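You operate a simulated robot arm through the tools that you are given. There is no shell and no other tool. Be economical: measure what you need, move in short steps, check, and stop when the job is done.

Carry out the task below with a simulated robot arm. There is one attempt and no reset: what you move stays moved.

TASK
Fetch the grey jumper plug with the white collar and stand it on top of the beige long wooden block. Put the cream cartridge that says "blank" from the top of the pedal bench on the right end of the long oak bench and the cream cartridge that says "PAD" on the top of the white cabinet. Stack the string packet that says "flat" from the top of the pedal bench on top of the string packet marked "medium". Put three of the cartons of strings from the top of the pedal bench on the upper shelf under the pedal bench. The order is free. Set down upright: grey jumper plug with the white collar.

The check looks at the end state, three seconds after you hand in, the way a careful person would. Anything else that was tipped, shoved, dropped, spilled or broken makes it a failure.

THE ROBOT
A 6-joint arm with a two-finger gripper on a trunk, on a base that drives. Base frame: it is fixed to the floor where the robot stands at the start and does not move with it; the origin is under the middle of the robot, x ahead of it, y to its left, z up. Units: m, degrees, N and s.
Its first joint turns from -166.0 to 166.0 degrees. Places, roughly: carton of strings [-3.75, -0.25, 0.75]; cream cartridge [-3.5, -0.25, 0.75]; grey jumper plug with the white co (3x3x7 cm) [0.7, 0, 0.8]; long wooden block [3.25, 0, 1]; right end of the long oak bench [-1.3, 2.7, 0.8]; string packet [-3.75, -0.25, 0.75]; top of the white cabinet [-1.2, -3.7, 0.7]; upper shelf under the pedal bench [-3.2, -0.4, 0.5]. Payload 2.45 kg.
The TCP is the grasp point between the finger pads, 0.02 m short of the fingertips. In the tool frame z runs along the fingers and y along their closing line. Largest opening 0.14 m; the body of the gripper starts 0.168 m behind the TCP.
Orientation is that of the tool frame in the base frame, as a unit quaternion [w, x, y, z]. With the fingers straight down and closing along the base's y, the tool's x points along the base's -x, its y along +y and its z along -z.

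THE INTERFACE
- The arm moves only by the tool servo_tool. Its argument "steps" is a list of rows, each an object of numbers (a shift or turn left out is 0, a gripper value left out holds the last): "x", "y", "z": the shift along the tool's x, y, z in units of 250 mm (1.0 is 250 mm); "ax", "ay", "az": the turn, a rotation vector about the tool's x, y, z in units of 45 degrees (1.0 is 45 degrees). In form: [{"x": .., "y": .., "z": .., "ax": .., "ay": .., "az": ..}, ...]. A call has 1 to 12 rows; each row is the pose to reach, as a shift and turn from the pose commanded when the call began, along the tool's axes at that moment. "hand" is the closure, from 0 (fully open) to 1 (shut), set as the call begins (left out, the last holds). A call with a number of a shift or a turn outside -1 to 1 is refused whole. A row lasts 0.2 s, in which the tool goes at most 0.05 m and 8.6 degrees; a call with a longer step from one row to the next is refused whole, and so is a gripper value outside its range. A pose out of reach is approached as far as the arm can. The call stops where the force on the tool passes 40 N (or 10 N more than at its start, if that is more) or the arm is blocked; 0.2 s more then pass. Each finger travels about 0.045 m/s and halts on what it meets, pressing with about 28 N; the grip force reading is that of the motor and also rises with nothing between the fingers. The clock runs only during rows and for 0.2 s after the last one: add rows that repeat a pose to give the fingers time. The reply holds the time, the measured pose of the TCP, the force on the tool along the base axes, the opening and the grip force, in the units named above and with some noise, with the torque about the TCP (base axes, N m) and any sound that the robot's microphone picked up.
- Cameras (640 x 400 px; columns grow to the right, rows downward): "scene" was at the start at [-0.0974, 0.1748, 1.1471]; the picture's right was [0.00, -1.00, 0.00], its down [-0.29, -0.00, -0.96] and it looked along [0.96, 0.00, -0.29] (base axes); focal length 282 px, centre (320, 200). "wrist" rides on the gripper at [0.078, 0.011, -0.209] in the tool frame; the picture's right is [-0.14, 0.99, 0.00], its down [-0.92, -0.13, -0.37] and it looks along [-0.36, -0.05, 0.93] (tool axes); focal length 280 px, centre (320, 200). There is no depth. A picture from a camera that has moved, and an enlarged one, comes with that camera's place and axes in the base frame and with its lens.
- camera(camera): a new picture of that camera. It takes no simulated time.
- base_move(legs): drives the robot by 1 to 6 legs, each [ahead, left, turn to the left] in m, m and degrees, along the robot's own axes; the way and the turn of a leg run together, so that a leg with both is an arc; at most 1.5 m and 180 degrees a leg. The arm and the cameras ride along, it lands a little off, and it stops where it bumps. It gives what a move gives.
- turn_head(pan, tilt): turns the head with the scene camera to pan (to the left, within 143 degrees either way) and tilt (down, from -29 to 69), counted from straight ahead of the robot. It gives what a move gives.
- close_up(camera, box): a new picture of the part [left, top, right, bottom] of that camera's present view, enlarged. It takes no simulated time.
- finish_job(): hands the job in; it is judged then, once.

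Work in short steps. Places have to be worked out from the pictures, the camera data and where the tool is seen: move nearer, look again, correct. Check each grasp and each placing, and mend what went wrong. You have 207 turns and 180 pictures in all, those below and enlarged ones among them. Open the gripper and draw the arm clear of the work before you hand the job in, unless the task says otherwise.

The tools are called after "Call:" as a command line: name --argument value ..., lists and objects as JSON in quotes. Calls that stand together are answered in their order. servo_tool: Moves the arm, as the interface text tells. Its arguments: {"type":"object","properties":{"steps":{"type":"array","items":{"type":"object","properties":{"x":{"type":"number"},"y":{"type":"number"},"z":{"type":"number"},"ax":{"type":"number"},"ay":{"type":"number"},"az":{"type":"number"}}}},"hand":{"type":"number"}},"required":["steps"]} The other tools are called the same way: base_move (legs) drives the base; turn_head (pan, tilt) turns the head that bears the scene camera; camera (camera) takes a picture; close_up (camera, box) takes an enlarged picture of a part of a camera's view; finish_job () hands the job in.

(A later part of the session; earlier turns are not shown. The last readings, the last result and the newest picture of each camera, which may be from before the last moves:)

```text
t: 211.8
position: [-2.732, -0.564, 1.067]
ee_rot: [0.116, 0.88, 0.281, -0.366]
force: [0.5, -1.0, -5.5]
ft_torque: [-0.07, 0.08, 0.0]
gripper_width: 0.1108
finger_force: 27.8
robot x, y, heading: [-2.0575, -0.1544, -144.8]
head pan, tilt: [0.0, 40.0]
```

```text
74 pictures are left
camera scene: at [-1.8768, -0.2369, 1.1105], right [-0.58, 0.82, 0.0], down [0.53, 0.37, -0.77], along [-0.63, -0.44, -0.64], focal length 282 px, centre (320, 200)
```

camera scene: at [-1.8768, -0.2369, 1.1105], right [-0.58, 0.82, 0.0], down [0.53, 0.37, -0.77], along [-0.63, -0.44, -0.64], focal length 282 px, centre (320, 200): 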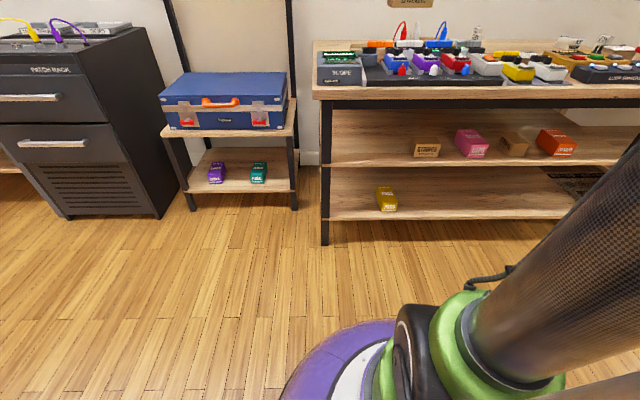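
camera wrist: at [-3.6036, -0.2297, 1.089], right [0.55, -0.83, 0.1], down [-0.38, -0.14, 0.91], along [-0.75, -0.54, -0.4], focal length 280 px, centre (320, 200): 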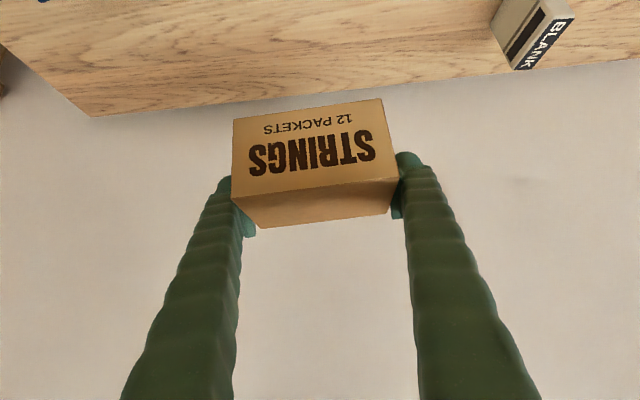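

TCP is at r≈1.06, mid of the free gap. I descend in front of the bench to z≈0.57.

Call:
servo_tool --steps '[{"x": 0.13, "z": 0.13}, {"x": 0.27, "z": 0.27}, {"x": 0.41, "z": 0.41}, {"x": 0.55, "z": 0.55}, {"x": 0.69, "z": 0.69}, {"x": 0.83, "z": 0.83}, {"x": 0.96, "z": 0.96}]'

Call:
servo_tool --steps '[{"x": 0.13, "z": 0.13}, {"x": 0.27, "z": 0.27}, {"x": 0.4, "z": 0.4}, {"x": 0.44, "z": 0.44}, {"x": 0.44, "z": 0.44}]'

Call:
camera --camera "wrist"

```text
t: 213.4
position: [-2.7306, -0.564, 0.7263]
ee_rot: [0.116, 0.879, 0.281, -0.366]
force: [1.1, -0.1, -5.0]
ft_torque: [-0.08, 0.14, 0.03]
gripper_width: 0.1108
finger_force: 28.2
robot x, y, heading: [-2.061, -0.1564, -145.0]
head pan, tilt: [0.0, 40.0]
```

```text
t: 214.6
position: [-2.7336, -0.5648, 0.5698]
ee_rot: [0.116, 0.88, 0.28, -0.367]
force: [0.6, -0.5, -5.2]
ft_torque: [-0.05, 0.12, -0.02]
gripper_width: 0.1109
finger_force: 27.5
robot x, y, heading: [-2.0621, -0.1548, -144.8]
head pan, tilt: [0.0, 40.0]
```

```text
73 pictures are left
camera wrist: at [-2.5615, -0.4556, 0.6622], right [0.49, -0.86, 0.1], down [-0.39, -0.12, 0.91], along [-0.78, -0.49, -0.4], focal length 280 px, centre (320, 200)
```

wrist: 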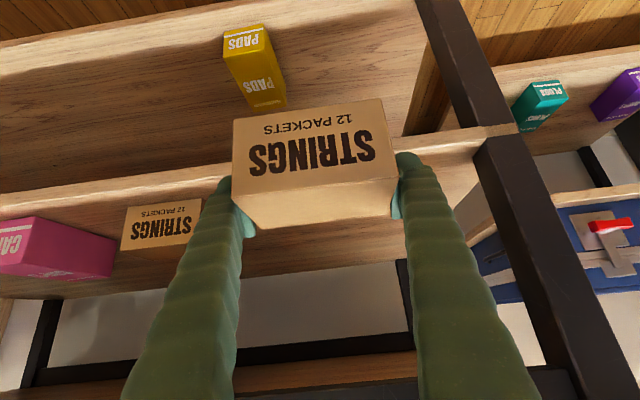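

Free gap r 0.874–1.223; I nudge 1 cm left, lower slightly and advance 0.18 m.

Call:
servo_tool --steps '[{"x": 0.05, "z": 0.05, "y": 0.04}, {"x": -0.06, "z": 0.16, "y": 0.04}, {"x": -0.17, "z": 0.27, "y": 0.04}, {"x": -0.28, "z": 0.38, "y": 0.04}, {"x": -0.38, "z": 0.48, "y": 0.04}, {"x": -0.468, "z": 0.568, "y": 0.04}, {"x": -0.468, "z": 0.568, "y": 0.04}]'

Call:
camera --camera "wrist"

```text
t: 216.2
position: [-2.877, -0.6798, 0.5536]
ee_rot: [0.117, 0.879, 0.281, -0.366]
force: [-0.7, -0.6, -4.8]
ft_torque: [-0.09, 0.12, -0.03]
gripper_width: 0.1107
finger_force: 28.0
robot x, y, heading: [-2.0631, -0.1558, -144.7]
head pan, tilt: [0.0, 40.0]
```

```text
72 pictures are left
camera wrist: at [-2.7055, -0.5708, 0.6455], right [0.5, -0.86, 0.1], down [-0.39, -0.12, 0.91], along [-0.78, -0.49, -0.4], focal length 280 px, centre (320, 200)
```

wrist: 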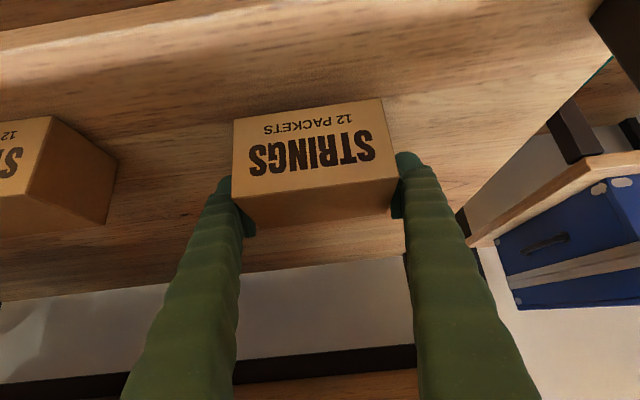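

Well placed between neighbour and leg. I lower to contact.

Call:
servo_tool --steps '[{"x": 0.015, "z": 0.015}, {"x": 0.029, "z": 0.029}, {"x": 0.029, "z": 0.029}]'

Call:
servo_tool --steps '[{"x": 0.006, "z": 0.006}, {"x": 0.012, "z": 0.012}, {"x": 0.012, "z": 0.012}]'

```text
t: 217.0
position: [-2.8763, -0.6795, 0.5438]
ee_rot: [0.116, 0.879, 0.281, -0.367]
force: [0.2, 0.1, -4.4]
ft_torque: [-0.07, 0.12, 0.01]
gripper_width: 0.1106
finger_force: 27.8
robot x, y, heading: [-2.0601, -0.1502, -144.7]
head pan, tilt: [0.0, 40.0]
```

```text
t: 217.8
position: [-2.8768, -0.6791, 0.538]
ee_rot: [0.116, 0.879, 0.281, -0.366]
force: [-0.3, -0.5, -1.7]
ft_torque: [-0.11, -0.08, -0.05]
gripper_width: 0.1107
finger_force: 28.1
robot x, y, heading: [-2.0634, -0.151, -144.8]
head pan, tilt: [0.0, 40.0]
```

Just touching (load dropped). One more millimetre, then open and withdraw.

Call:
servo_tool --steps '[{"x": 0.003, "z": 0.003}, {"x": 0.003, "z": 0.003}]'

Call:
servo_tool --steps '[{}, {}, {}, {}]' --hand 0

Call:
servo_tool --steps '[{"x": 0.08, "z": -0.1}, {"x": 0.18, "z": -0.22}, {"x": 0.28, "z": -0.34}, {"x": 0.38, "z": -0.46}, {"x": 0.48, "z": -0.58}, {"x": 0.48, "z": -0.58}]'

Call:
camera --camera "wrist"

```text
t: 218.4
position: [-2.8764, -0.6798, 0.5385]
ee_rot: [0.117, 0.879, 0.281, -0.367]
force: [-9.3, -5.3, 21.4]
ft_torque: [0.41, -0.87, -0.05]
gripper_width: 0.1112
finger_force: 27.6
robot x, y, heading: [-2.062, -0.1545, -145.0]
head pan, tilt: [0.0, 40.0]
```

```text
t: 219.4
position: [-2.8761, -0.68, 0.5383]
ee_rot: [0.116, 0.88, 0.28, -0.366]
force: [0.2, -0.5, -0.9]
ft_torque: [0.0, 0.0, -0.03]
gripper_width: 0.14
finger_force: 0.1
robot x, y, heading: [-2.0614, -0.1545, -144.9]
head pan, tilt: [0.0, 40.0]
```

```text
t: 220.8
position: [-2.7222, -0.5721, 0.5538]
ee_rot: [0.117, 0.879, 0.281, -0.366]
force: [0.5, 0.3, 0.6]
ft_torque: [0.01, -0.01, -0.03]
gripper_width: 0.14
finger_force: 0.0
robot x, y, heading: [-2.0568, -0.153, -144.6]
head pan, tilt: [0.0, 40.0]
```

```text
71 pictures are left
camera wrist: at [-2.5504, -0.4625, 0.6464], right [0.49, -0.86, 0.1], down [-0.39, -0.12, 0.91], along [-0.78, -0.49, -0.4], focal length 280 px, centre (320, 200)
```

wrist: 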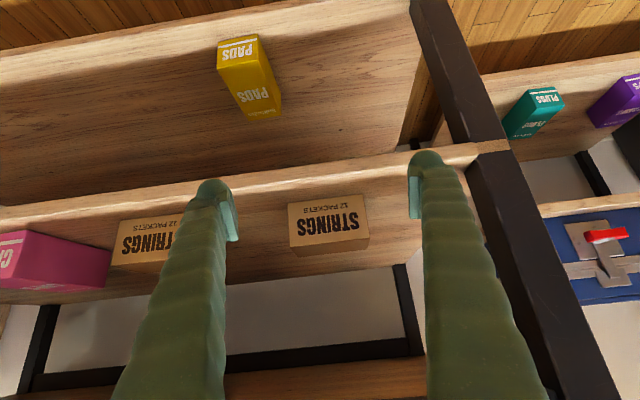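

All three cartons are on the shelf. I raise the arm and drive to the station for the BLANK cartridge.

Call:
servo_tool --steps '[{"x": -0.1, "z": -0.14}, {"x": -0.22, "z": -0.26}, {"x": -0.35, "z": -0.39}, {"x": -0.49, "z": -0.53}, {"x": -0.63, "z": -0.67}, {"x": -0.77, "z": -0.81}, {"x": -0.91, "z": -0.95}]'

Call:
servo_tool --steps '[{"x": -0.12, "z": -0.12}, {"x": -0.25, "z": -0.25}, {"x": -0.38, "z": -0.38}, {"x": -0.5, "z": -0.5}]'

Call:
base_move --legs '[[0, -0.6, -1.2], [0.47, 0, 0]]'

Call:
camera --camera "wrist"

Call:
camera --camera "scene"

```text
t: 222.4
position: [-2.718, -0.5676, 0.8846]
ee_rot: [0.117, 0.879, 0.281, -0.366]
force: [-0.7, 0.6, 0.9]
ft_torque: [0.0, -0.05, -0.01]
gripper_width: 0.1396
finger_force: 0.0
robot x, y, heading: [-2.0612, -0.1523, -144.9]
head pan, tilt: [0.0, 40.0]
```

```text
t: 223.4
position: [-2.7167, -0.5623, 1.0609]
ee_rot: [0.117, 0.879, 0.282, -0.366]
force: [-0.5, 0.6, -0.3]
ft_torque: [-0.03, -0.01, 0.02]
gripper_width: 0.1398
finger_force: 0.1
robot x, y, heading: [-2.0649, -0.1517, -144.9]
head pan, tilt: [0.0, 40.0]
```

```text
t: 229.2
position: [-3.4545, -0.3217, 1.0592]
ee_rot: [0.112, 0.882, 0.271, -0.368]
force: [0.0, -0.2, 0.8]
ft_torque: [0.0, -0.01, 0.02]
gripper_width: 0.14
finger_force: 0.0
robot x, y, heading: [-2.7916, 0.0737, -146.2]
head pan, tilt: [0.0, 40.0]
```

```text
70 pictures are left
camera wrist: at [-3.2809, -0.2165, 1.152], right [0.48, -0.87, 0.1], down [-0.39, -0.11, 0.91], along [-0.79, -0.47, -0.4], focal length 280 px, centre (320, 200)
```

wrist: 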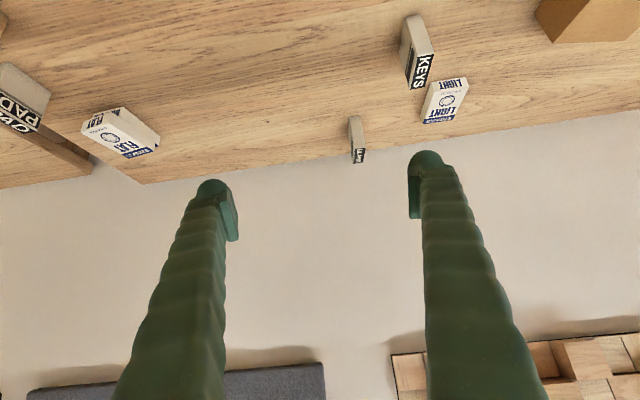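

```text
69 pictures are left
camera scene: at [-2.6083, -0.0141, 1.1105], right [-0.56, 0.83, 0.0], down [0.53, 0.36, -0.77], along [-0.64, -0.43, -0.64], focal length 282 px, centre (320, 200)
```

scene: 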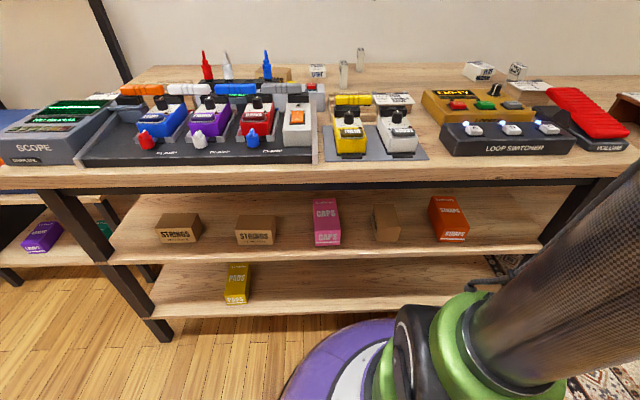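

Everything looks fine. I zoom on BLANK.

Call:
close_up --camera "wrist" --box '[300, 90, 428, 170]'

Call:
close_up --camera "scene" --box '[310, 35, 406, 95]'

```text
5.00 times, centred on (364, 130) of wrist
camera zoom: at [-3.2809, -0.2165, 1.152], right [0.48, -0.87, 0.1], down [-0.39, -0.11, 0.91], along [-0.79, -0.47, -0.4], focal length 1402 px, centre (100, 550)
```

zoom: 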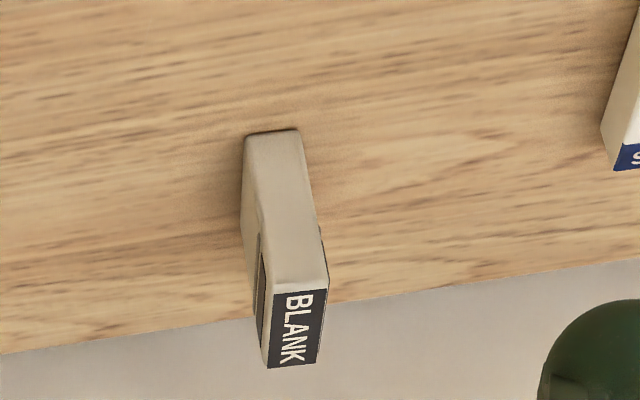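

```text
6.67 times, centred on (358, 65) of scene
camera zoom: at [-2.6083, -0.0141, 1.1105], right [-0.56, 0.83, 0.0], down [0.53, 0.36, -0.77], along [-0.64, -0.43, -0.64], focal length 1880 px, centre (67, 1100)
```

zoom: 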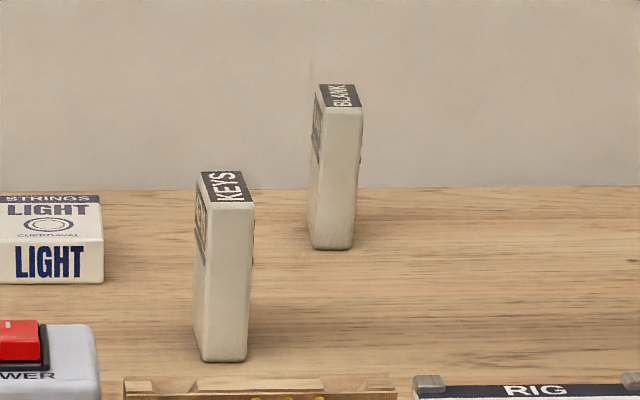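

BLANK stands at ≈(-3.65,-0.535), 2–2.5 cm thick, aligned with my approach; KEYS is 7 cm to the left and nearer, lower than my path. I go to pre-grasp.

Call:
servo_tool --steps '[{"x": -0.035, "y": 0.054, "z": 0.163}, {"x": -0.07, "y": 0.108, "z": 0.326}, {"x": -0.105, "y": 0.162, "z": 0.489}, {"x": -0.14, "y": 0.216, "z": 0.652}, {"x": -0.175, "y": 0.27, "z": 0.814}, {"x": -0.175, "y": 0.27, "z": 0.814}]' --hand 0.4

Call:
camera --camera "wrist"

Call:
close_up --camera "scene" --box '[280, 0, 440, 100]'

```text
t: 230.6
position: [-3.5623, -0.477, 0.9451]
ee_rot: [0.113, 0.882, 0.272, -0.367]
force: [0.6, 0.6, 0.6]
ft_torque: [0.01, 0.02, 0.03]
gripper_width: 0.084
finger_force: 0.1
robot x, y, heading: [-2.7916, 0.0678, -146.0]
head pan, tilt: [0.0, 40.0]
```

```text
66 pictures are left
camera wrist: at [-3.3879, -0.3714, 1.0377], right [0.48, -0.87, 0.1], down [-0.39, -0.11, 0.91], along [-0.79, -0.47, -0.4], focal length 280 px, centre (320, 200)
```

wrist: 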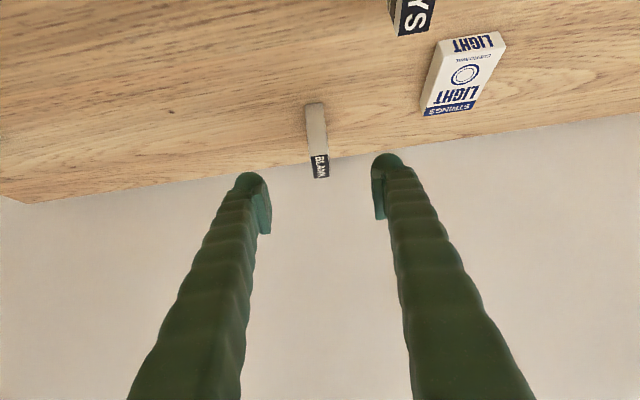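

```text
4.00 times, centred on (360, 50) of scene
camera zoom: at [-2.6083, -0.0142, 1.1105], right [-0.56, 0.83, 0.0], down [0.53, 0.36, -0.77], along [-0.64, -0.43, -0.64], focal length 1128 px, centre (160, 800)
```

zoom: 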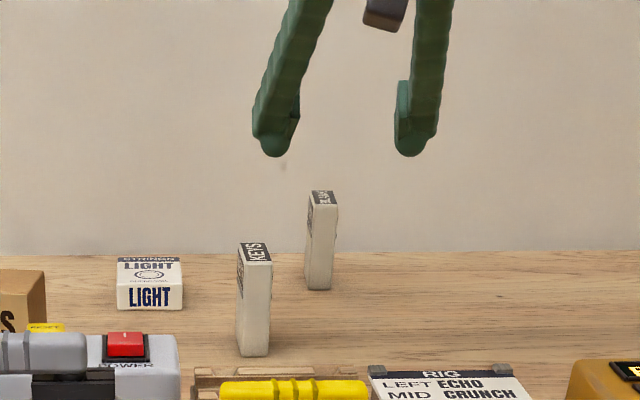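

Lateral alignment is good. I advance 0.093 m in and 0.105 m down.

Call:
servo_tool --steps '[{"x": 0.008, "z": 0.14, "y": -0.008}, {"x": 0.017, "z": 0.28, "y": -0.008}, {"x": 0.025, "z": 0.42, "y": -0.008}, {"x": 0.034, "z": 0.56, "y": -0.008}, {"x": 0.034, "z": 0.56, "y": -0.008}]'

Call:
camera --camera "wrist"

```text
t: 231.8
position: [-3.6414, -0.5274, 0.8417]
ee_rot: [0.111, 0.883, 0.271, -0.367]
force: [-0.6, 0.1, -0.3]
ft_torque: [0.01, 0.0, 0.03]
gripper_width: 0.084
finger_force: 0.1
robot x, y, heading: [-2.7948, 0.0722, -146.1]
head pan, tilt: [0.0, 40.0]
```

```text
64 pictures are left
camera wrist: at [-3.4669, -0.4223, 0.9336], right [0.48, -0.87, 0.1], down [-0.39, -0.11, 0.91], along [-0.79, -0.47, -0.4], focal length 280 px, centre (320, 200)
```

wrist: 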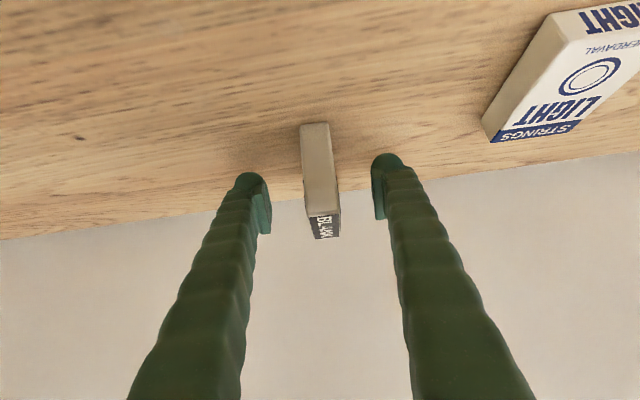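

The TCP lies ~3 cm inside the cartridge. I close and lift.

Call:
servo_tool --steps '[{}, {}, {}, {}, {}, {}]' --hand 1

Call:
servo_tool --steps '[{"x": -0.06, "z": -0.06}, {"x": -0.15, "z": -0.15}, {"x": -0.27, "z": -0.27}, {"x": -0.38, "z": -0.38}, {"x": -0.45, "z": -0.45}]'

Call:
camera --camera "wrist"

```text
t: 233.2
position: [-3.6417, -0.5275, 0.8423]
ee_rot: [0.112, 0.883, 0.27, -0.368]
force: [-0.2, -1.3, 0.7]
ft_torque: [-0.01, 0.01, -0.02]
gripper_width: 0.0206
finger_force: 28.2
robot x, y, heading: [-2.7899, 0.0725, -146.0]
head pan, tilt: [0.0, 40.0]
```

```text
t: 234.4
position: [-3.6378, -0.5276, 1.0019]
ee_rot: [0.112, 0.882, 0.271, -0.368]
force: [0.2, -0.6, -0.8]
ft_torque: [0.0, 0.01, 0.02]
gripper_width: 0.0208
finger_force: 28.2
robot x, y, heading: [-2.7914, 0.0755, -146.1]
head pan, tilt: [0.0, 40.0]
```

```text
63 pictures are left
camera wrist: at [-3.4644, -0.4221, 1.0934], right [0.48, -0.87, 0.1], down [-0.39, -0.11, 0.91], along [-0.79, -0.47, -0.4], focal length 280 px, centre (320, 200)
```

wrist: 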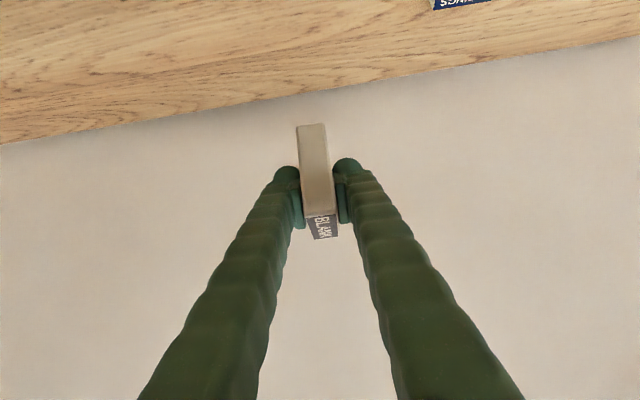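

BLANK is held (0.0207). I retract, back away from the bench and look toward the oak bench for a path.

Call:
servo_tool --steps '[{"x": 0.085, "z": -0.14}, {"x": 0.17, "z": -0.28}, {"x": 0.255, "z": -0.42}, {"x": 0.34, "z": -0.56}, {"x": 0.425, "z": -0.7}, {"x": 0.51, "z": -0.85}, {"x": 0.594, "z": -0.99}]'

Call:
base_move --legs '[[-0.6, 0, 0], [0, 0, -90]]'

Call:
turn_head --pan 0 --tilt 18

Call:
camera --camera "scene"

Call:
turn_head --pan -70 --tilt 18

Call:
camera --camera "scene"

```text
t: 236.0
position: [-3.4089, -0.3708, 1.0728]
ee_rot: [0.112, 0.882, 0.271, -0.368]
force: [0.4, 0.0, -0.4]
ft_torque: [0.02, 0.0, 0.03]
gripper_width: 0.0208
finger_force: 27.8
robot x, y, heading: [-2.7922, 0.0719, -146.0]
head pan, tilt: [0.0, 40.0]
```

```text
t: 243.2
position: [-2.7429, 1.0242, 1.0732]
ee_rot: [-0.178, 0.82, -0.424, -0.341]
force: [-0.1, 0.6, 0.0]
ft_torque: [0.04, 0.01, 0.05]
gripper_width: 0.0208
finger_force: 27.7
robot x, y, heading: [-2.285, 0.4156, 124.8]
head pan, tilt: [0.0, 40.0]
```

```text
t: 244.1
position: [-2.743, 1.0245, 1.072]
ee_rot: [-0.177, 0.82, -0.424, -0.342]
force: [-0.1, -0.4, -1.1]
ft_torque: [0.02, 0.05, 0.01]
gripper_width: 0.0206
finger_force: 28.1
robot x, y, heading: [-2.2887, 0.4153, 125.1]
head pan, tilt: [0.0, 18.0]
```

```text
62 pictures are left
camera scene: at [-2.3777, 0.2355, 1.1451], right [0.82, 0.57, 0.0], down [0.18, -0.25, -0.95], along [-0.55, 0.78, -0.31], focal length 282 px, centre (320, 200)
```

scene: 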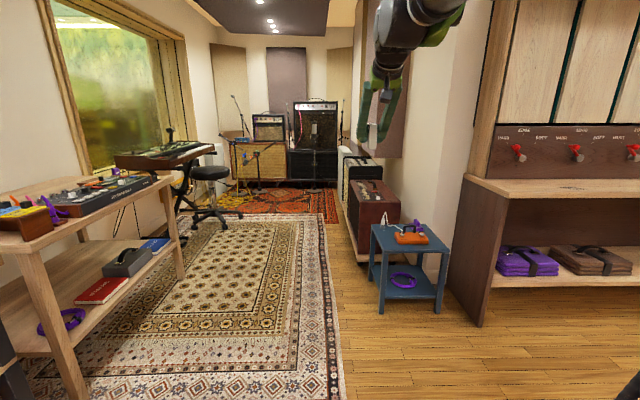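

```text
t: 245.5
position: [-2.7426, 1.024, 1.0723]
ee_rot: [-0.177, 0.82, -0.424, -0.34]
force: [0.0, 0.0, -0.4]
ft_torque: [-0.02, 0.0, -0.01]
gripper_width: 0.0211
finger_force: 27.7
robot x, y, heading: [-2.292, 0.4172, 124.9]
head pan, tilt: [-70.0, 18.0]
```

```text
61 pictures are left
camera scene: at [-2.2707, 0.2356, 1.1452], right [0.82, -0.57, 0.0], down [-0.18, -0.25, -0.95], along [0.54, 0.78, -0.31], focal length 282 px, centre (320, 200)
```

scene: 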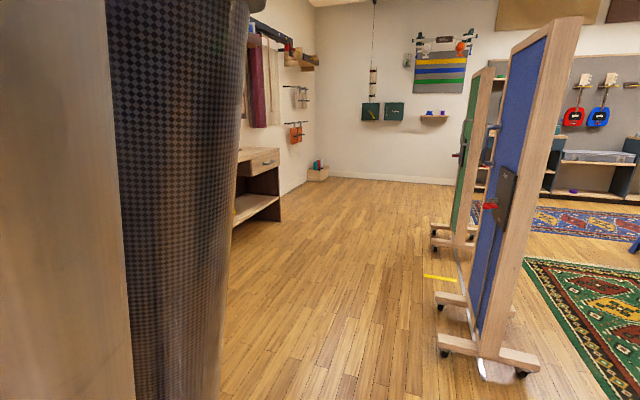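

The corridor between the oak bench and the partitions is clear. I retract the arm some more and strafe along it to the bench's right end.

Call:
servo_tool --steps '[{"x": 0.13, "z": -0.13}, {"x": 0.26, "z": -0.26}, {"x": 0.39, "z": -0.39}, {"x": 0.5, "z": -0.52}]'

Call:
base_move --legs '[[0.3, 0, 0], [0, -1.1, 0], [0, -0.9, 2]]'

Call:
turn_head --pan 0 --tilt 25

Call:
camera --camera "scene"

```text
t: 246.5
position: [-2.6405, 0.878, 1.0747]
ee_rot: [-0.177, 0.82, -0.424, -0.342]
force: [-0.3, 0.0, -0.3]
ft_torque: [-0.03, 0.0, -0.05]
gripper_width: 0.0208
finger_force: 27.8
robot x, y, heading: [-2.2888, 0.4118, 125.0]
head pan, tilt: [-70.0, 18.0]
```

```text
t: 258.0
position: [-1.2051, 2.2477, 1.0767]
ee_rot: [-0.173, 0.825, -0.414, -0.343]
force: [0.1, 0.4, -0.9]
ft_torque: [-0.01, 0.0, 0.04]
gripper_width: 0.0208
finger_force: 28.3
robot x, y, heading: [-0.8416, 1.7944, 126.1]
head pan, tilt: [-70.0, 18.0]
```

```text
t: 259.4
position: [-1.2053, 2.2494, 1.0756]
ee_rot: [-0.173, 0.825, -0.414, -0.343]
force: [0.0, -0.7, -0.6]
ft_torque: [-0.01, -0.04, 0.0]
gripper_width: 0.0207
finger_force: 27.8
robot x, y, heading: [-0.8456, 1.7977, 126.5]
head pan, tilt: [0.0, 25.0]
```

```text
60 pictures are left
camera scene: at [-0.9261, 1.6115, 1.1338], right [0.81, 0.59, 0.0], down [0.25, -0.34, -0.91], along [-0.54, 0.73, -0.42], focal length 282 px, centre (320, 200)
```

scene: 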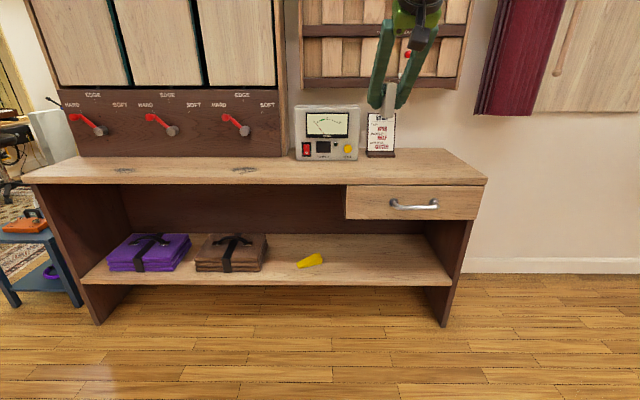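

The right end lies between the card stand and the right edge. I drive ahead 0.28 m and right 0.2 m.

Call:
base_move --legs '[[0.28, -0.2, 1]]'

Call:
turn_head --pan 0 --tilt 35

Call:
camera --camera "scene"

Call:
camera --camera "wrist"

```text
t: 261.6
position: [-1.2229, 2.5828, 1.0759]
ee_rot: [-0.169, 0.83, -0.405, -0.345]
force: [0.2, 0.4, -0.9]
ft_torque: [0.01, 0.01, 0.01]
gripper_width: 0.0206
finger_force: 27.8
robot x, y, heading: [-0.8532, 2.137, 127.7]
head pan, tilt: [0.0, 25.0]
```

```text
t: 262.3
position: [-1.223, 2.5829, 1.076]
ee_rot: [-0.17, 0.829, -0.406, -0.345]
force: [-0.1, 0.2, 0.1]
ft_torque: [0.04, -0.01, 0.01]
gripper_width: 0.0206
finger_force: 27.8
robot x, y, heading: [-0.8519, 2.1365, 127.5]
head pan, tilt: [0.0, 35.0]
```

```text
59 pictures are left
camera scene: at [-0.9294, 1.9488, 1.1181], right [0.79, 0.61, 0.0], down [0.35, -0.45, -0.82], along [-0.5, 0.65, -0.57], focal length 282 px, centre (320, 200)
```

scene: 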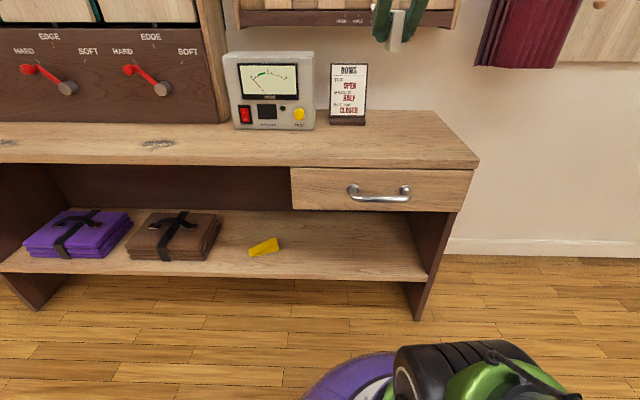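

```text
58 pictures are left
camera wrist: at [-1.1081, 2.4157, 1.1681], right [-0.84, -0.53, 0.1], down [-0.14, 0.38, 0.91], along [-0.52, 0.76, -0.4], focal length 280 px, centre (320, 200)
```

wrist: 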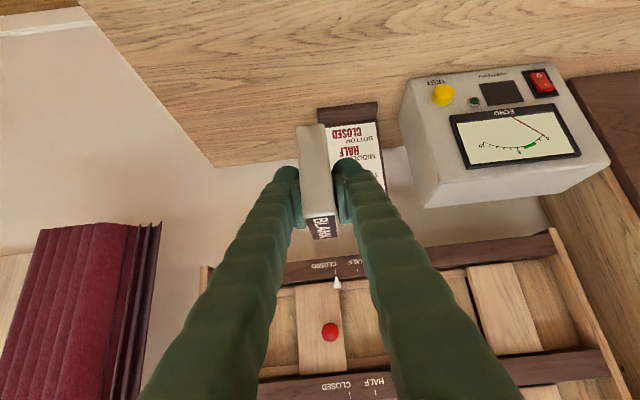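

Bench top ≈0.78; target spot ≈(-1.22, 2.80), ~13 cm from the right edge. I move there to z≈0.90.

Call:
servo_tool --steps '[{"y": -0.08, "z": 0.13}, {"y": -0.16, "z": 0.27}, {"y": -0.24, "z": 0.41}, {"y": -0.32, "z": 0.55, "x": 0.005}, {"y": -0.4, "z": 0.7, "x": 0.01}, {"y": -0.47, "z": 0.85, "x": 0.015}, {"y": -0.54, "z": 0.98, "x": 0.017}, {"y": -0.54, "z": 0.98, "x": 0.017}]'

Call:
camera --camera "scene"

Call:
camera --camera "wrist"

```text
t: 264.1
position: [-1.2221, 2.8004, 0.9009]
ee_rot: [-0.171, 0.829, -0.406, -0.344]
force: [1.2, 0.9, 0.2]
ft_torque: [0.03, -0.01, 0.0]
gripper_width: 0.0209
finger_force: 28.3
robot x, y, heading: [-0.852, 2.1343, 127.5]
head pan, tilt: [0.0, 35.0]
```

```text
57 pictures are left
camera scene: at [-0.9294, 1.9488, 1.118], right [0.79, 0.61, 0.0], down [0.35, -0.45, -0.82], along [-0.5, 0.65, -0.57], focal length 282 px, centre (320, 200)
```

scene: 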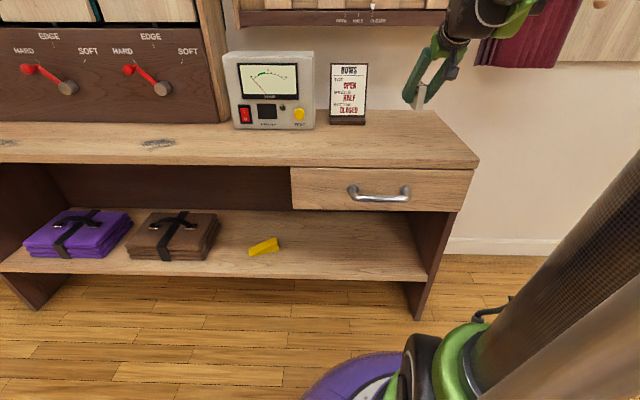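

```text
56 pictures are left
camera wrist: at [-1.1074, 2.6326, 0.992], right [-0.84, -0.53, 0.1], down [-0.14, 0.38, 0.91], along [-0.52, 0.76, -0.4], focal length 280 px, centre (320, 200)
```

wrist: 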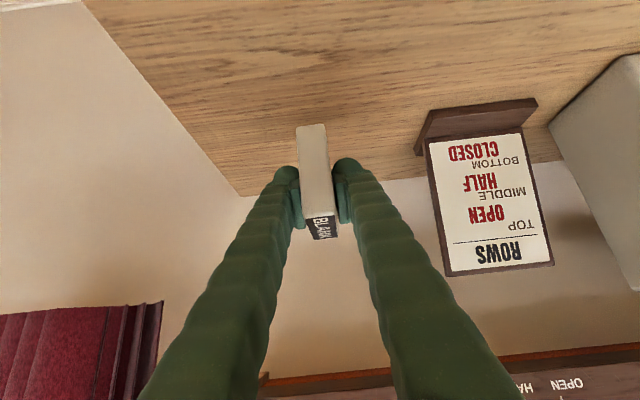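

Good spot. I lower to near contact then finely.

Call:
servo_tool --steps '[{"x": 0.06, "z": 0.06}, {"x": 0.12, "z": 0.12}, {"x": 0.17, "z": 0.17}, {"x": 0.17, "z": 0.17}]'

Call:
close_up --camera "scene" --box '[370, 60, 480, 170]'

```text
t: 265.1
position: [-1.2216, 2.8027, 0.8385]
ee_rot: [-0.17, 0.829, -0.406, -0.344]
force: [0.3, -0.1, -1.1]
ft_torque: [-0.01, -0.01, -0.01]
gripper_width: 0.0206
finger_force: 28.3
robot x, y, heading: [-0.8477, 2.1384, 127.6]
head pan, tilt: [0.0, 35.0]
```

```text
3.64 times, centred on (425, 115) of scene
camera zoom: at [-0.9294, 1.9489, 1.118], right [0.79, 0.61, 0.0], down [0.35, -0.45, -0.82], along [-0.5, 0.65, -0.57], focal length 1025 px, centre (-62, 509)
```

zoom: 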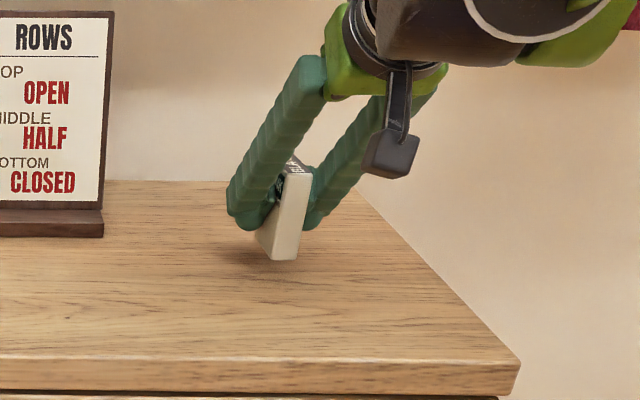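

Nearly at the surface. I lower in 2–3 mm steps.

Call:
servo_tool --steps '[{"x": 0.008, "z": 0.008}, {"x": 0.016, "z": 0.016}, {"x": 0.016, "z": 0.016}]'

Call:
servo_tool --steps '[{"x": 0.006, "z": 0.006}, {"x": 0.012, "z": 0.012}, {"x": 0.012, "z": 0.012}]'

Call:
close_up --camera "scene" --box '[390, 80, 450, 140]'

```text
t: 265.9
position: [-1.2215, 2.8006, 0.834]
ee_rot: [-0.169, 0.829, -0.406, -0.344]
force: [-0.1, 0.5, -0.9]
ft_torque: [0.03, 0.0, 0.03]
gripper_width: 0.0208
finger_force: 27.9
robot x, y, heading: [-0.8516, 2.1378, 127.5]
head pan, tilt: [0.0, 35.0]
```

```text
t: 266.7
position: [-1.2219, 2.8011, 0.8304]
ee_rot: [-0.169, 0.829, -0.405, -0.346]
force: [-0.6, -0.5, -0.7]
ft_torque: [-0.03, 0.0, 0.01]
gripper_width: 0.0209
finger_force: 28.1
robot x, y, heading: [-0.8543, 2.1392, 127.6]
head pan, tilt: [0.0, 35.0]
```

```text
6.67 times, centred on (420, 110) of scene
camera zoom: at [-0.9294, 1.9489, 1.118], right [0.79, 0.61, 0.0], down [0.35, -0.45, -0.82], along [-0.5, 0.65, -0.57], focal length 1880 px, centre (-347, 800)
```

zoom: 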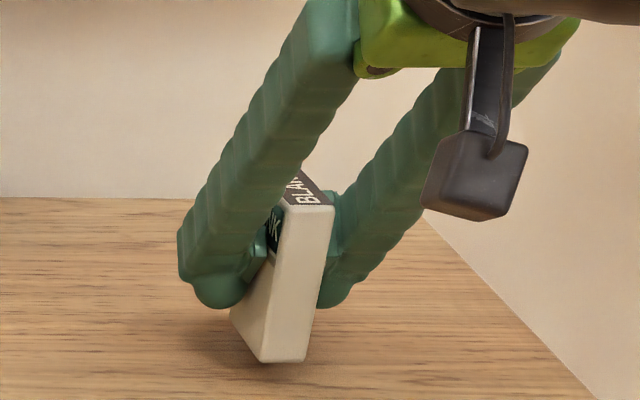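

Still slightly above; continuing.

Call:
servo_tool --steps '[{"x": 0.008, "z": 0.008}, {"x": 0.016, "z": 0.016}, {"x": 0.016, "z": 0.016}]'

Call:
servo_tool --steps '[{"x": 0.006, "z": 0.006}, {"x": 0.012, "z": 0.012}, {"x": 0.012, "z": 0.012}]'

```text
t: 267.5
position: [-1.2219, 2.8016, 0.8241]
ee_rot: [-0.169, 0.829, -0.406, -0.345]
force: [-0.5, -0.3, -0.4]
ft_torque: [0.01, 0.02, -0.02]
gripper_width: 0.0206
finger_force: 27.6
robot x, y, heading: [-0.853, 2.1387, 127.5]
head pan, tilt: [0.0, 35.0]
```

```text
t: 268.3
position: [-1.2221, 2.8014, 0.8221]
ee_rot: [-0.171, 0.829, -0.406, -0.345]
force: [-1.4, 0.4, 13.3]
ft_torque: [-0.32, -0.19, -0.01]
gripper_width: 0.0207
finger_force: 27.8
robot x, y, heading: [-0.8515, 2.1366, 127.7]
head pan, tilt: [0.0, 35.0]
```

Contact at z≈0.822. I ease off slightly, open, and withdraw.

Call:
servo_tool --steps '[{"x": -0.003, "z": -0.003}, {"x": -0.003, "z": -0.003}]'

Call:
servo_tool --steps '[{}, {}, {}, {}, {}]' --hand 0.45

Call:
servo_tool --steps '[{"z": -0.1}, {"z": -0.22}, {"z": -0.36}, {"z": -0.52}, {"z": -0.7}, {"z": -0.88}, {"z": -0.88}]'

Call:
close_up --camera "scene" --box '[340, 60, 480, 170]'

```text
t: 268.9
position: [-1.2226, 2.8012, 0.822]
ee_rot: [-0.17, 0.829, -0.406, -0.345]
force: [-0.5, -0.9, 0.8]
ft_torque: [-0.02, 0.04, -0.01]
gripper_width: 0.0206
finger_force: 27.9
robot x, y, heading: [-0.8493, 2.1368, 127.7]
head pan, tilt: [0.0, 35.0]
```

```text
t: 270.1
position: [-1.2221, 2.8009, 0.8211]
ee_rot: [-0.169, 0.83, -0.405, -0.345]
force: [-0.1, 0.2, -0.9]
ft_torque: [-0.03, 0.0, -0.02]
gripper_width: 0.0771
finger_force: 0.0
robot x, y, heading: [-0.8509, 2.1363, 127.7]
head pan, tilt: [0.0, 35.0]
```

```text
t: 271.9
position: [-1.1519, 2.722, 1.0002]
ee_rot: [-0.167, 0.832, -0.4, -0.346]
force: [0.4, 1.0, 0.8]
ft_torque: [0.01, 0.0, 0.02]
gripper_width: 0.0772
finger_force: 0.0
robot x, y, heading: [-0.8502, 2.1386, 127.5]
head pan, tilt: [0.0, 35.0]
stopped in row 7: the arm was blocked; the commanded pose is now the measured one
```

```text
3.64 times, centred on (410, 115) of scene
camera zoom: at [-0.9371, 1.9439, 1.122], right [0.73, 0.69, 0.0], down [0.37, -0.39, -0.84], along [-0.58, 0.61, -0.54], focal length 1025 px, centre (-7, 509)
```

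zoom: 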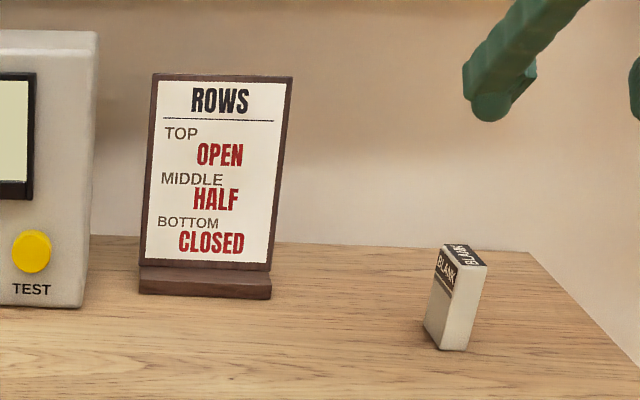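

BLANK stands well. The arm bumped my own head; I move it forward/up a little to free it and re-aim the head.

Call:
servo_tool --steps '[{"x": -0.1, "z": 0.08}, {"x": -0.2, "z": 0.14}, {"x": -0.2, "z": 0.14}]'

Call:
turn_head --pan 0 --tilt 25

Call:
camera --camera "scene"

```text
t: 272.7
position: [-1.183, 2.7675, 1.0095]
ee_rot: [-0.168, 0.831, -0.402, -0.345]
force: [-0.3, 0.4, -1.1]
ft_torque: [0.0, -0.01, 0.01]
gripper_width: 0.0769
finger_force: 0.1
robot x, y, heading: [-0.85, 2.1368, 127.5]
head pan, tilt: [0.0, 35.0]
```

```text
t: 273.5
position: [-1.185, 2.7691, 1.0095]
ee_rot: [-0.168, 0.831, -0.403, -0.345]
force: [-0.4, -0.4, 0.1]
ft_torque: [0.01, -0.03, 0.02]
gripper_width: 0.0772
finger_force: 0.1
robot x, y, heading: [-0.8511, 2.1371, 127.5]
head pan, tilt: [0.0, 25.0]
```

```text
52 pictures are left
camera scene: at [-0.9319, 1.9521, 1.1337], right [0.79, 0.61, 0.0], down [0.26, -0.34, -0.91], along [-0.55, 0.72, -0.42], focal length 282 px, centre (320, 200)
```

scene: 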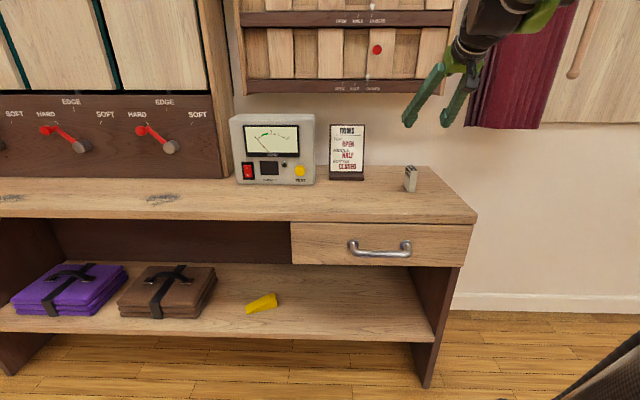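

BLANK is done. I recentre the arm and drive back to the pedal bench for PAD.

Call:
servo_tool --steps '[{"x": -0.05, "z": -0.03, "y": 0.12}, {"x": -0.1, "z": -0.06, "y": 0.24}, {"x": -0.14, "z": -0.1, "y": 0.36}, {"x": -0.14, "z": -0.1, "y": 0.46}, {"x": -0.1, "z": -0.16, "y": 0.5}]' --hand 0

Call:
base_move --legs '[[-0.28, 0.2, 0], [0, 1.0, 0], [0, 1.0, 0], [0, 0, 86.5]]'

Call:
camera --camera "scene"

```text
t: 274.7
position: [-1.2762, 2.6826, 1.0547]
ee_rot: [-0.168, 0.831, -0.402, -0.345]
force: [0.3, 0.0, -0.2]
ft_torque: [-0.02, -0.06, -0.05]
gripper_width: 0.14
finger_force: 0.1
robot x, y, heading: [-0.8513, 2.133, 127.6]
head pan, tilt: [0.0, 25.0]
```

```text
t: 290.3
position: [-3.0286, 0.1989, 1.0546]
ee_rot: [0.113, 0.882, 0.273, -0.367]
force: [-0.3, 0.2, 0.0]
ft_torque: [-0.01, -0.03, 0.01]
gripper_width: 0.1397
finger_force: 0.1
robot x, y, heading: [-2.4537, 0.5842, -146.6]
head pan, tilt: [0.0, 25.0]
```

```text
51 pictures are left
camera scene: at [-2.2768, 0.4915, 1.1338], right [-0.55, 0.83, 0.0], down [0.35, 0.23, -0.91], along [-0.76, -0.5, -0.42], focal length 282 px, centre (320, 200)
```

scene: 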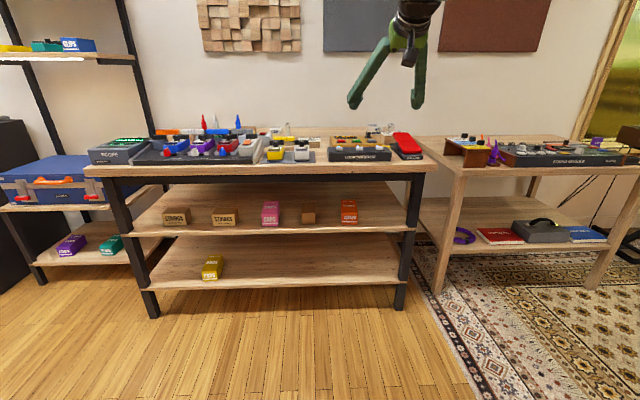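

Clear ahead; I drive 0.55 m up to the bench and look for PAD.

Call:
base_move --legs '[[0.55, 0, 0.5]]'

Call:
camera --camera "wrist"

Call:
camera --camera "scene"

```text
t: 293.4
position: [-3.4692, -0.1057, 1.0547]
ee_rot: [0.115, 0.88, 0.277, -0.367]
force: [0.1, 0.3, 0.4]
ft_torque: [0.0, 0.01, -0.05]
gripper_width: 0.1399
finger_force: 0.1
robot x, y, heading: [-2.8998, 0.2864, -145.8]
head pan, tilt: [0.0, 25.0]
```

```text
50 pictures are left
camera wrist: at [-3.2972, 0.0021, 1.1469], right [0.49, -0.87, 0.1], down [-0.39, -0.12, 0.91], along [-0.78, -0.48, -0.4], focal length 280 px, centre (320, 200)
```

wrist: 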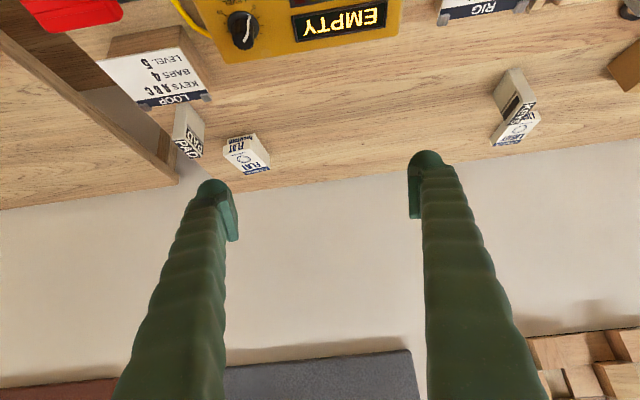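

```text
49 pictures are left
camera scene: at [-2.7217, 0.1944, 1.1338], right [-0.56, 0.83, 0.0], down [0.35, 0.24, -0.91], along [-0.75, -0.51, -0.42], focal length 282 px, centre (320, 200)
```

scene: 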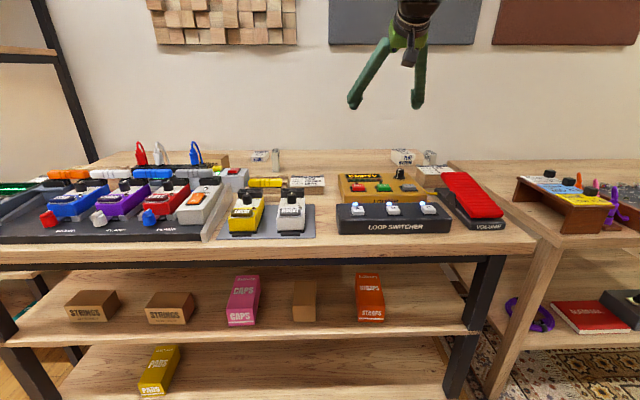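

PAD stands right behind the LOOP card. I zoom in.

Call:
close_up --camera "wrist" --box '[90, 70, 290, 195]'

Call:
close_up --camera "scene" --box '[375, 135, 475, 197]'

```text
3.20 times, centred on (190, 132) of wrist
camera zoom: at [-3.2972, 0.0021, 1.1469], right [0.49, -0.87, 0.1], down [-0.39, -0.12, 0.91], along [-0.78, -0.48, -0.4], focal length 897 px, centre (736, 416)
```

zoom: 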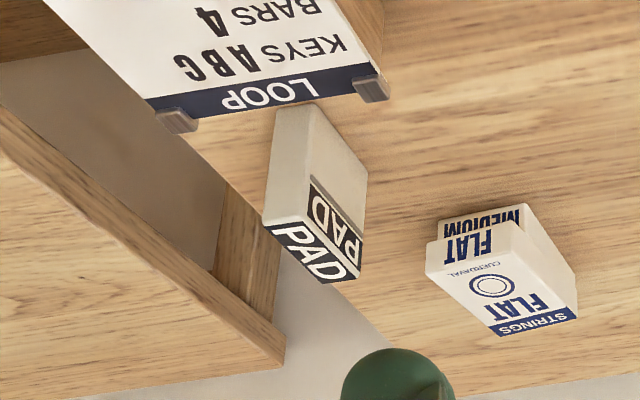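

```text
6.40 times, centred on (425, 166) of scene
camera zoom: at [-2.7217, 0.1944, 1.1338], right [-0.56, 0.83, 0.0], down [0.35, 0.24, -0.91], along [-0.75, -0.51, -0.42], focal length 1805 px, centre (-352, 418)
```

zoom: 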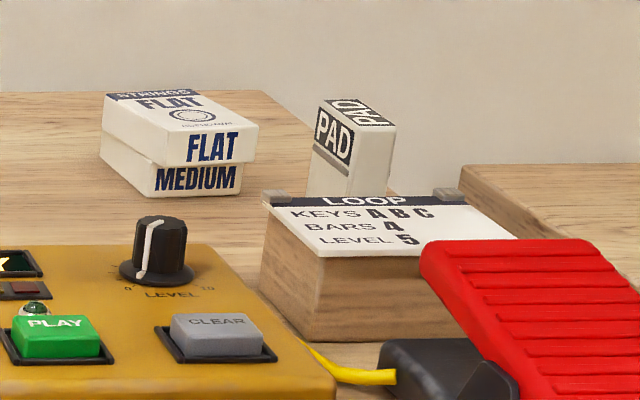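

PAD stands at ≈(-3.722,-0.019), rotated 7° from my axis, close behind the LOOP card, so I'll take it from straight above. I bring the tool back to vertical.

Call:
servo_tool --steps '[{"ay": 0.17}, {"ay": 0.34}, {"ay": 0.51}, {"ay": 0.68}, {"ay": 0.85}, {"ay": 1.0}, {"ay": 1.0}]' --hand 0.5

```text
t: 295.0
position: [-3.4698, -0.105, 1.0554]
ee_rot: [0.0, 0.954, 0.3, -0.002]
force: [0.0, 0.1, -0.6]
ft_torque: [0.01, -0.06, -0.01]
gripper_width: 0.07
finger_force: 0.1
robot x, y, heading: [-2.9007, 0.2841, -145.7]
head pan, tilt: [0.0, 25.0]
```

Vertical now. I move above PAD with the yaw correction and look.

Call:
servo_tool --steps '[{"x": -0.09, "y": -0.123, "az": -0.02}, {"x": -0.18, "y": -0.246, "az": -0.04}, {"x": -0.27, "y": -0.369, "az": -0.06}, {"x": -0.36, "y": -0.492, "az": -0.08}, {"x": -0.45, "y": -0.615, "az": -0.1}, {"x": -0.54, "y": -0.738, "az": -0.12}, {"x": -0.63, "y": -0.859, "az": -0.136}, {"x": -0.63, "y": -0.859, "az": -0.136}]'

Call:
camera --camera "wrist"

```text
t: 296.8
position: [-3.7223, -0.0196, 1.0558]
ee_rot: [0.0, 0.937, 0.35, -0.002]
force: [-0.4, -0.3, -0.7]
ft_torque: [-0.03, -0.02, 0.01]
gripper_width: 0.0699
finger_force: 0.0
robot x, y, heading: [-2.9029, 0.2864, -145.9]
head pan, tilt: [0.0, 25.0]
```

```text
46 pictures are left
camera wrist: at [-3.6551, 0.024, 1.264], right [0.55, -0.84, 0.0], down [-0.78, -0.51, 0.37], along [-0.31, -0.2, -0.93], focal length 280 px, centre (320, 200)
```

wrist: 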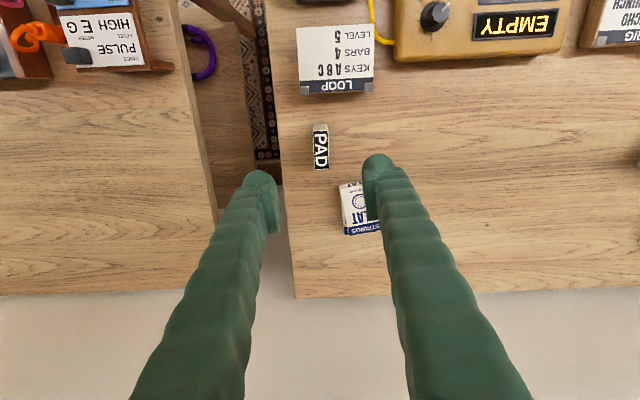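

PAD lies exactly under the TCP with room around. I descend 0.213 m.

Call:
servo_tool --steps '[{"z": 0.16}, {"z": 0.32}, {"z": 0.48}, {"z": 0.64}, {"z": 0.78}, {"z": 0.852}, {"z": 0.852}]'

Call:
camera --camera "wrist"

```text
t: 298.4
position: [-3.7218, -0.0182, 0.8436]
ee_rot: [0.0, 0.937, 0.35, -0.003]
force: [-0.5, -1.2, -0.1]
ft_torque: [0.04, -0.02, -0.01]
gripper_width: 0.0699
finger_force: 0.2
robot x, y, heading: [-2.8968, 0.2831, -145.7]
head pan, tilt: [0.0, 25.0]
```

```text
45 pictures are left
camera wrist: at [-3.6561, 0.0252, 1.0525], right [0.55, -0.84, 0.0], down [-0.78, -0.51, 0.37], along [-0.31, -0.2, -0.93], focal length 280 px, centre (320, 200)
```

wrist: 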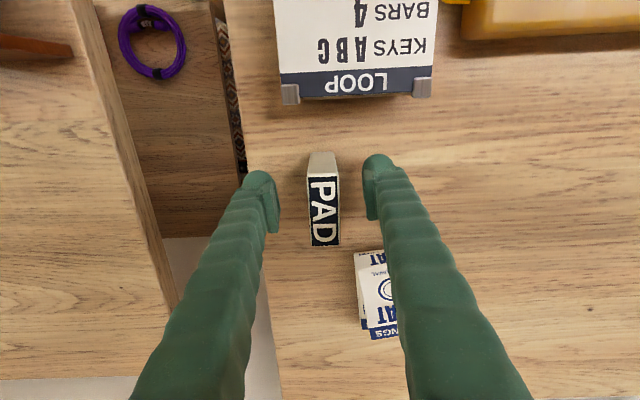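

PAD is centred between the fingers. I close and lift.

Call:
servo_tool --steps '[{}, {}, {}, {}, {}, {}]' --hand 1

Call:
servo_tool --steps '[{"z": -0.08}, {"z": -0.22}, {"z": -0.4}, {"z": -0.6}, {"z": -0.8}, {"z": -1.0}]'

Call:
camera --camera "wrist"

```text
t: 299.8
position: [-3.722, -0.0185, 0.8442]
ee_rot: [-0.001, 0.937, 0.35, -0.002]
force: [-0.1, 0.2, 0.1]
ft_torque: [-0.05, 0.05, 0.0]
gripper_width: 0.0206
finger_force: 28.1
robot x, y, heading: [-2.8978, 0.2862, -145.9]
head pan, tilt: [0.0, 25.0]
```

```text
t: 301.2
position: [-3.7212, -0.0178, 1.0912]
ee_rot: [0.0, 0.937, 0.35, -0.002]
force: [-0.3, -0.5, -0.3]
ft_torque: [-0.03, 0.0, 0.03]
gripper_width: 0.0208
finger_force: 28.3
robot x, y, heading: [-2.9017, 0.2852, -145.7]
head pan, tilt: [0.0, 25.0]
```

```text
44 pictures are left
camera wrist: at [-3.6547, 0.0255, 1.301], right [0.55, -0.84, 0.0], down [-0.78, -0.51, 0.37], along [-0.31, -0.2, -0.93], focal length 280 px, centre (320, 200)
```

wrist: 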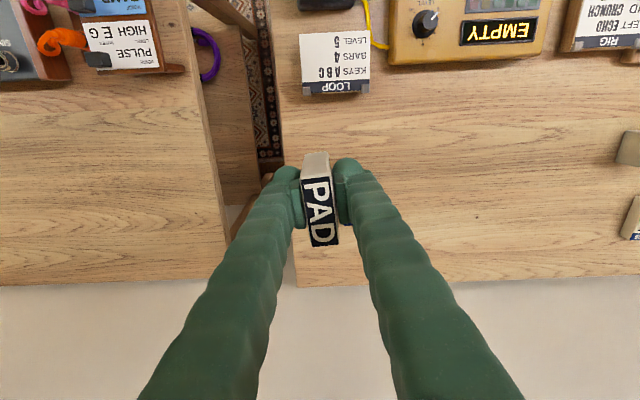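

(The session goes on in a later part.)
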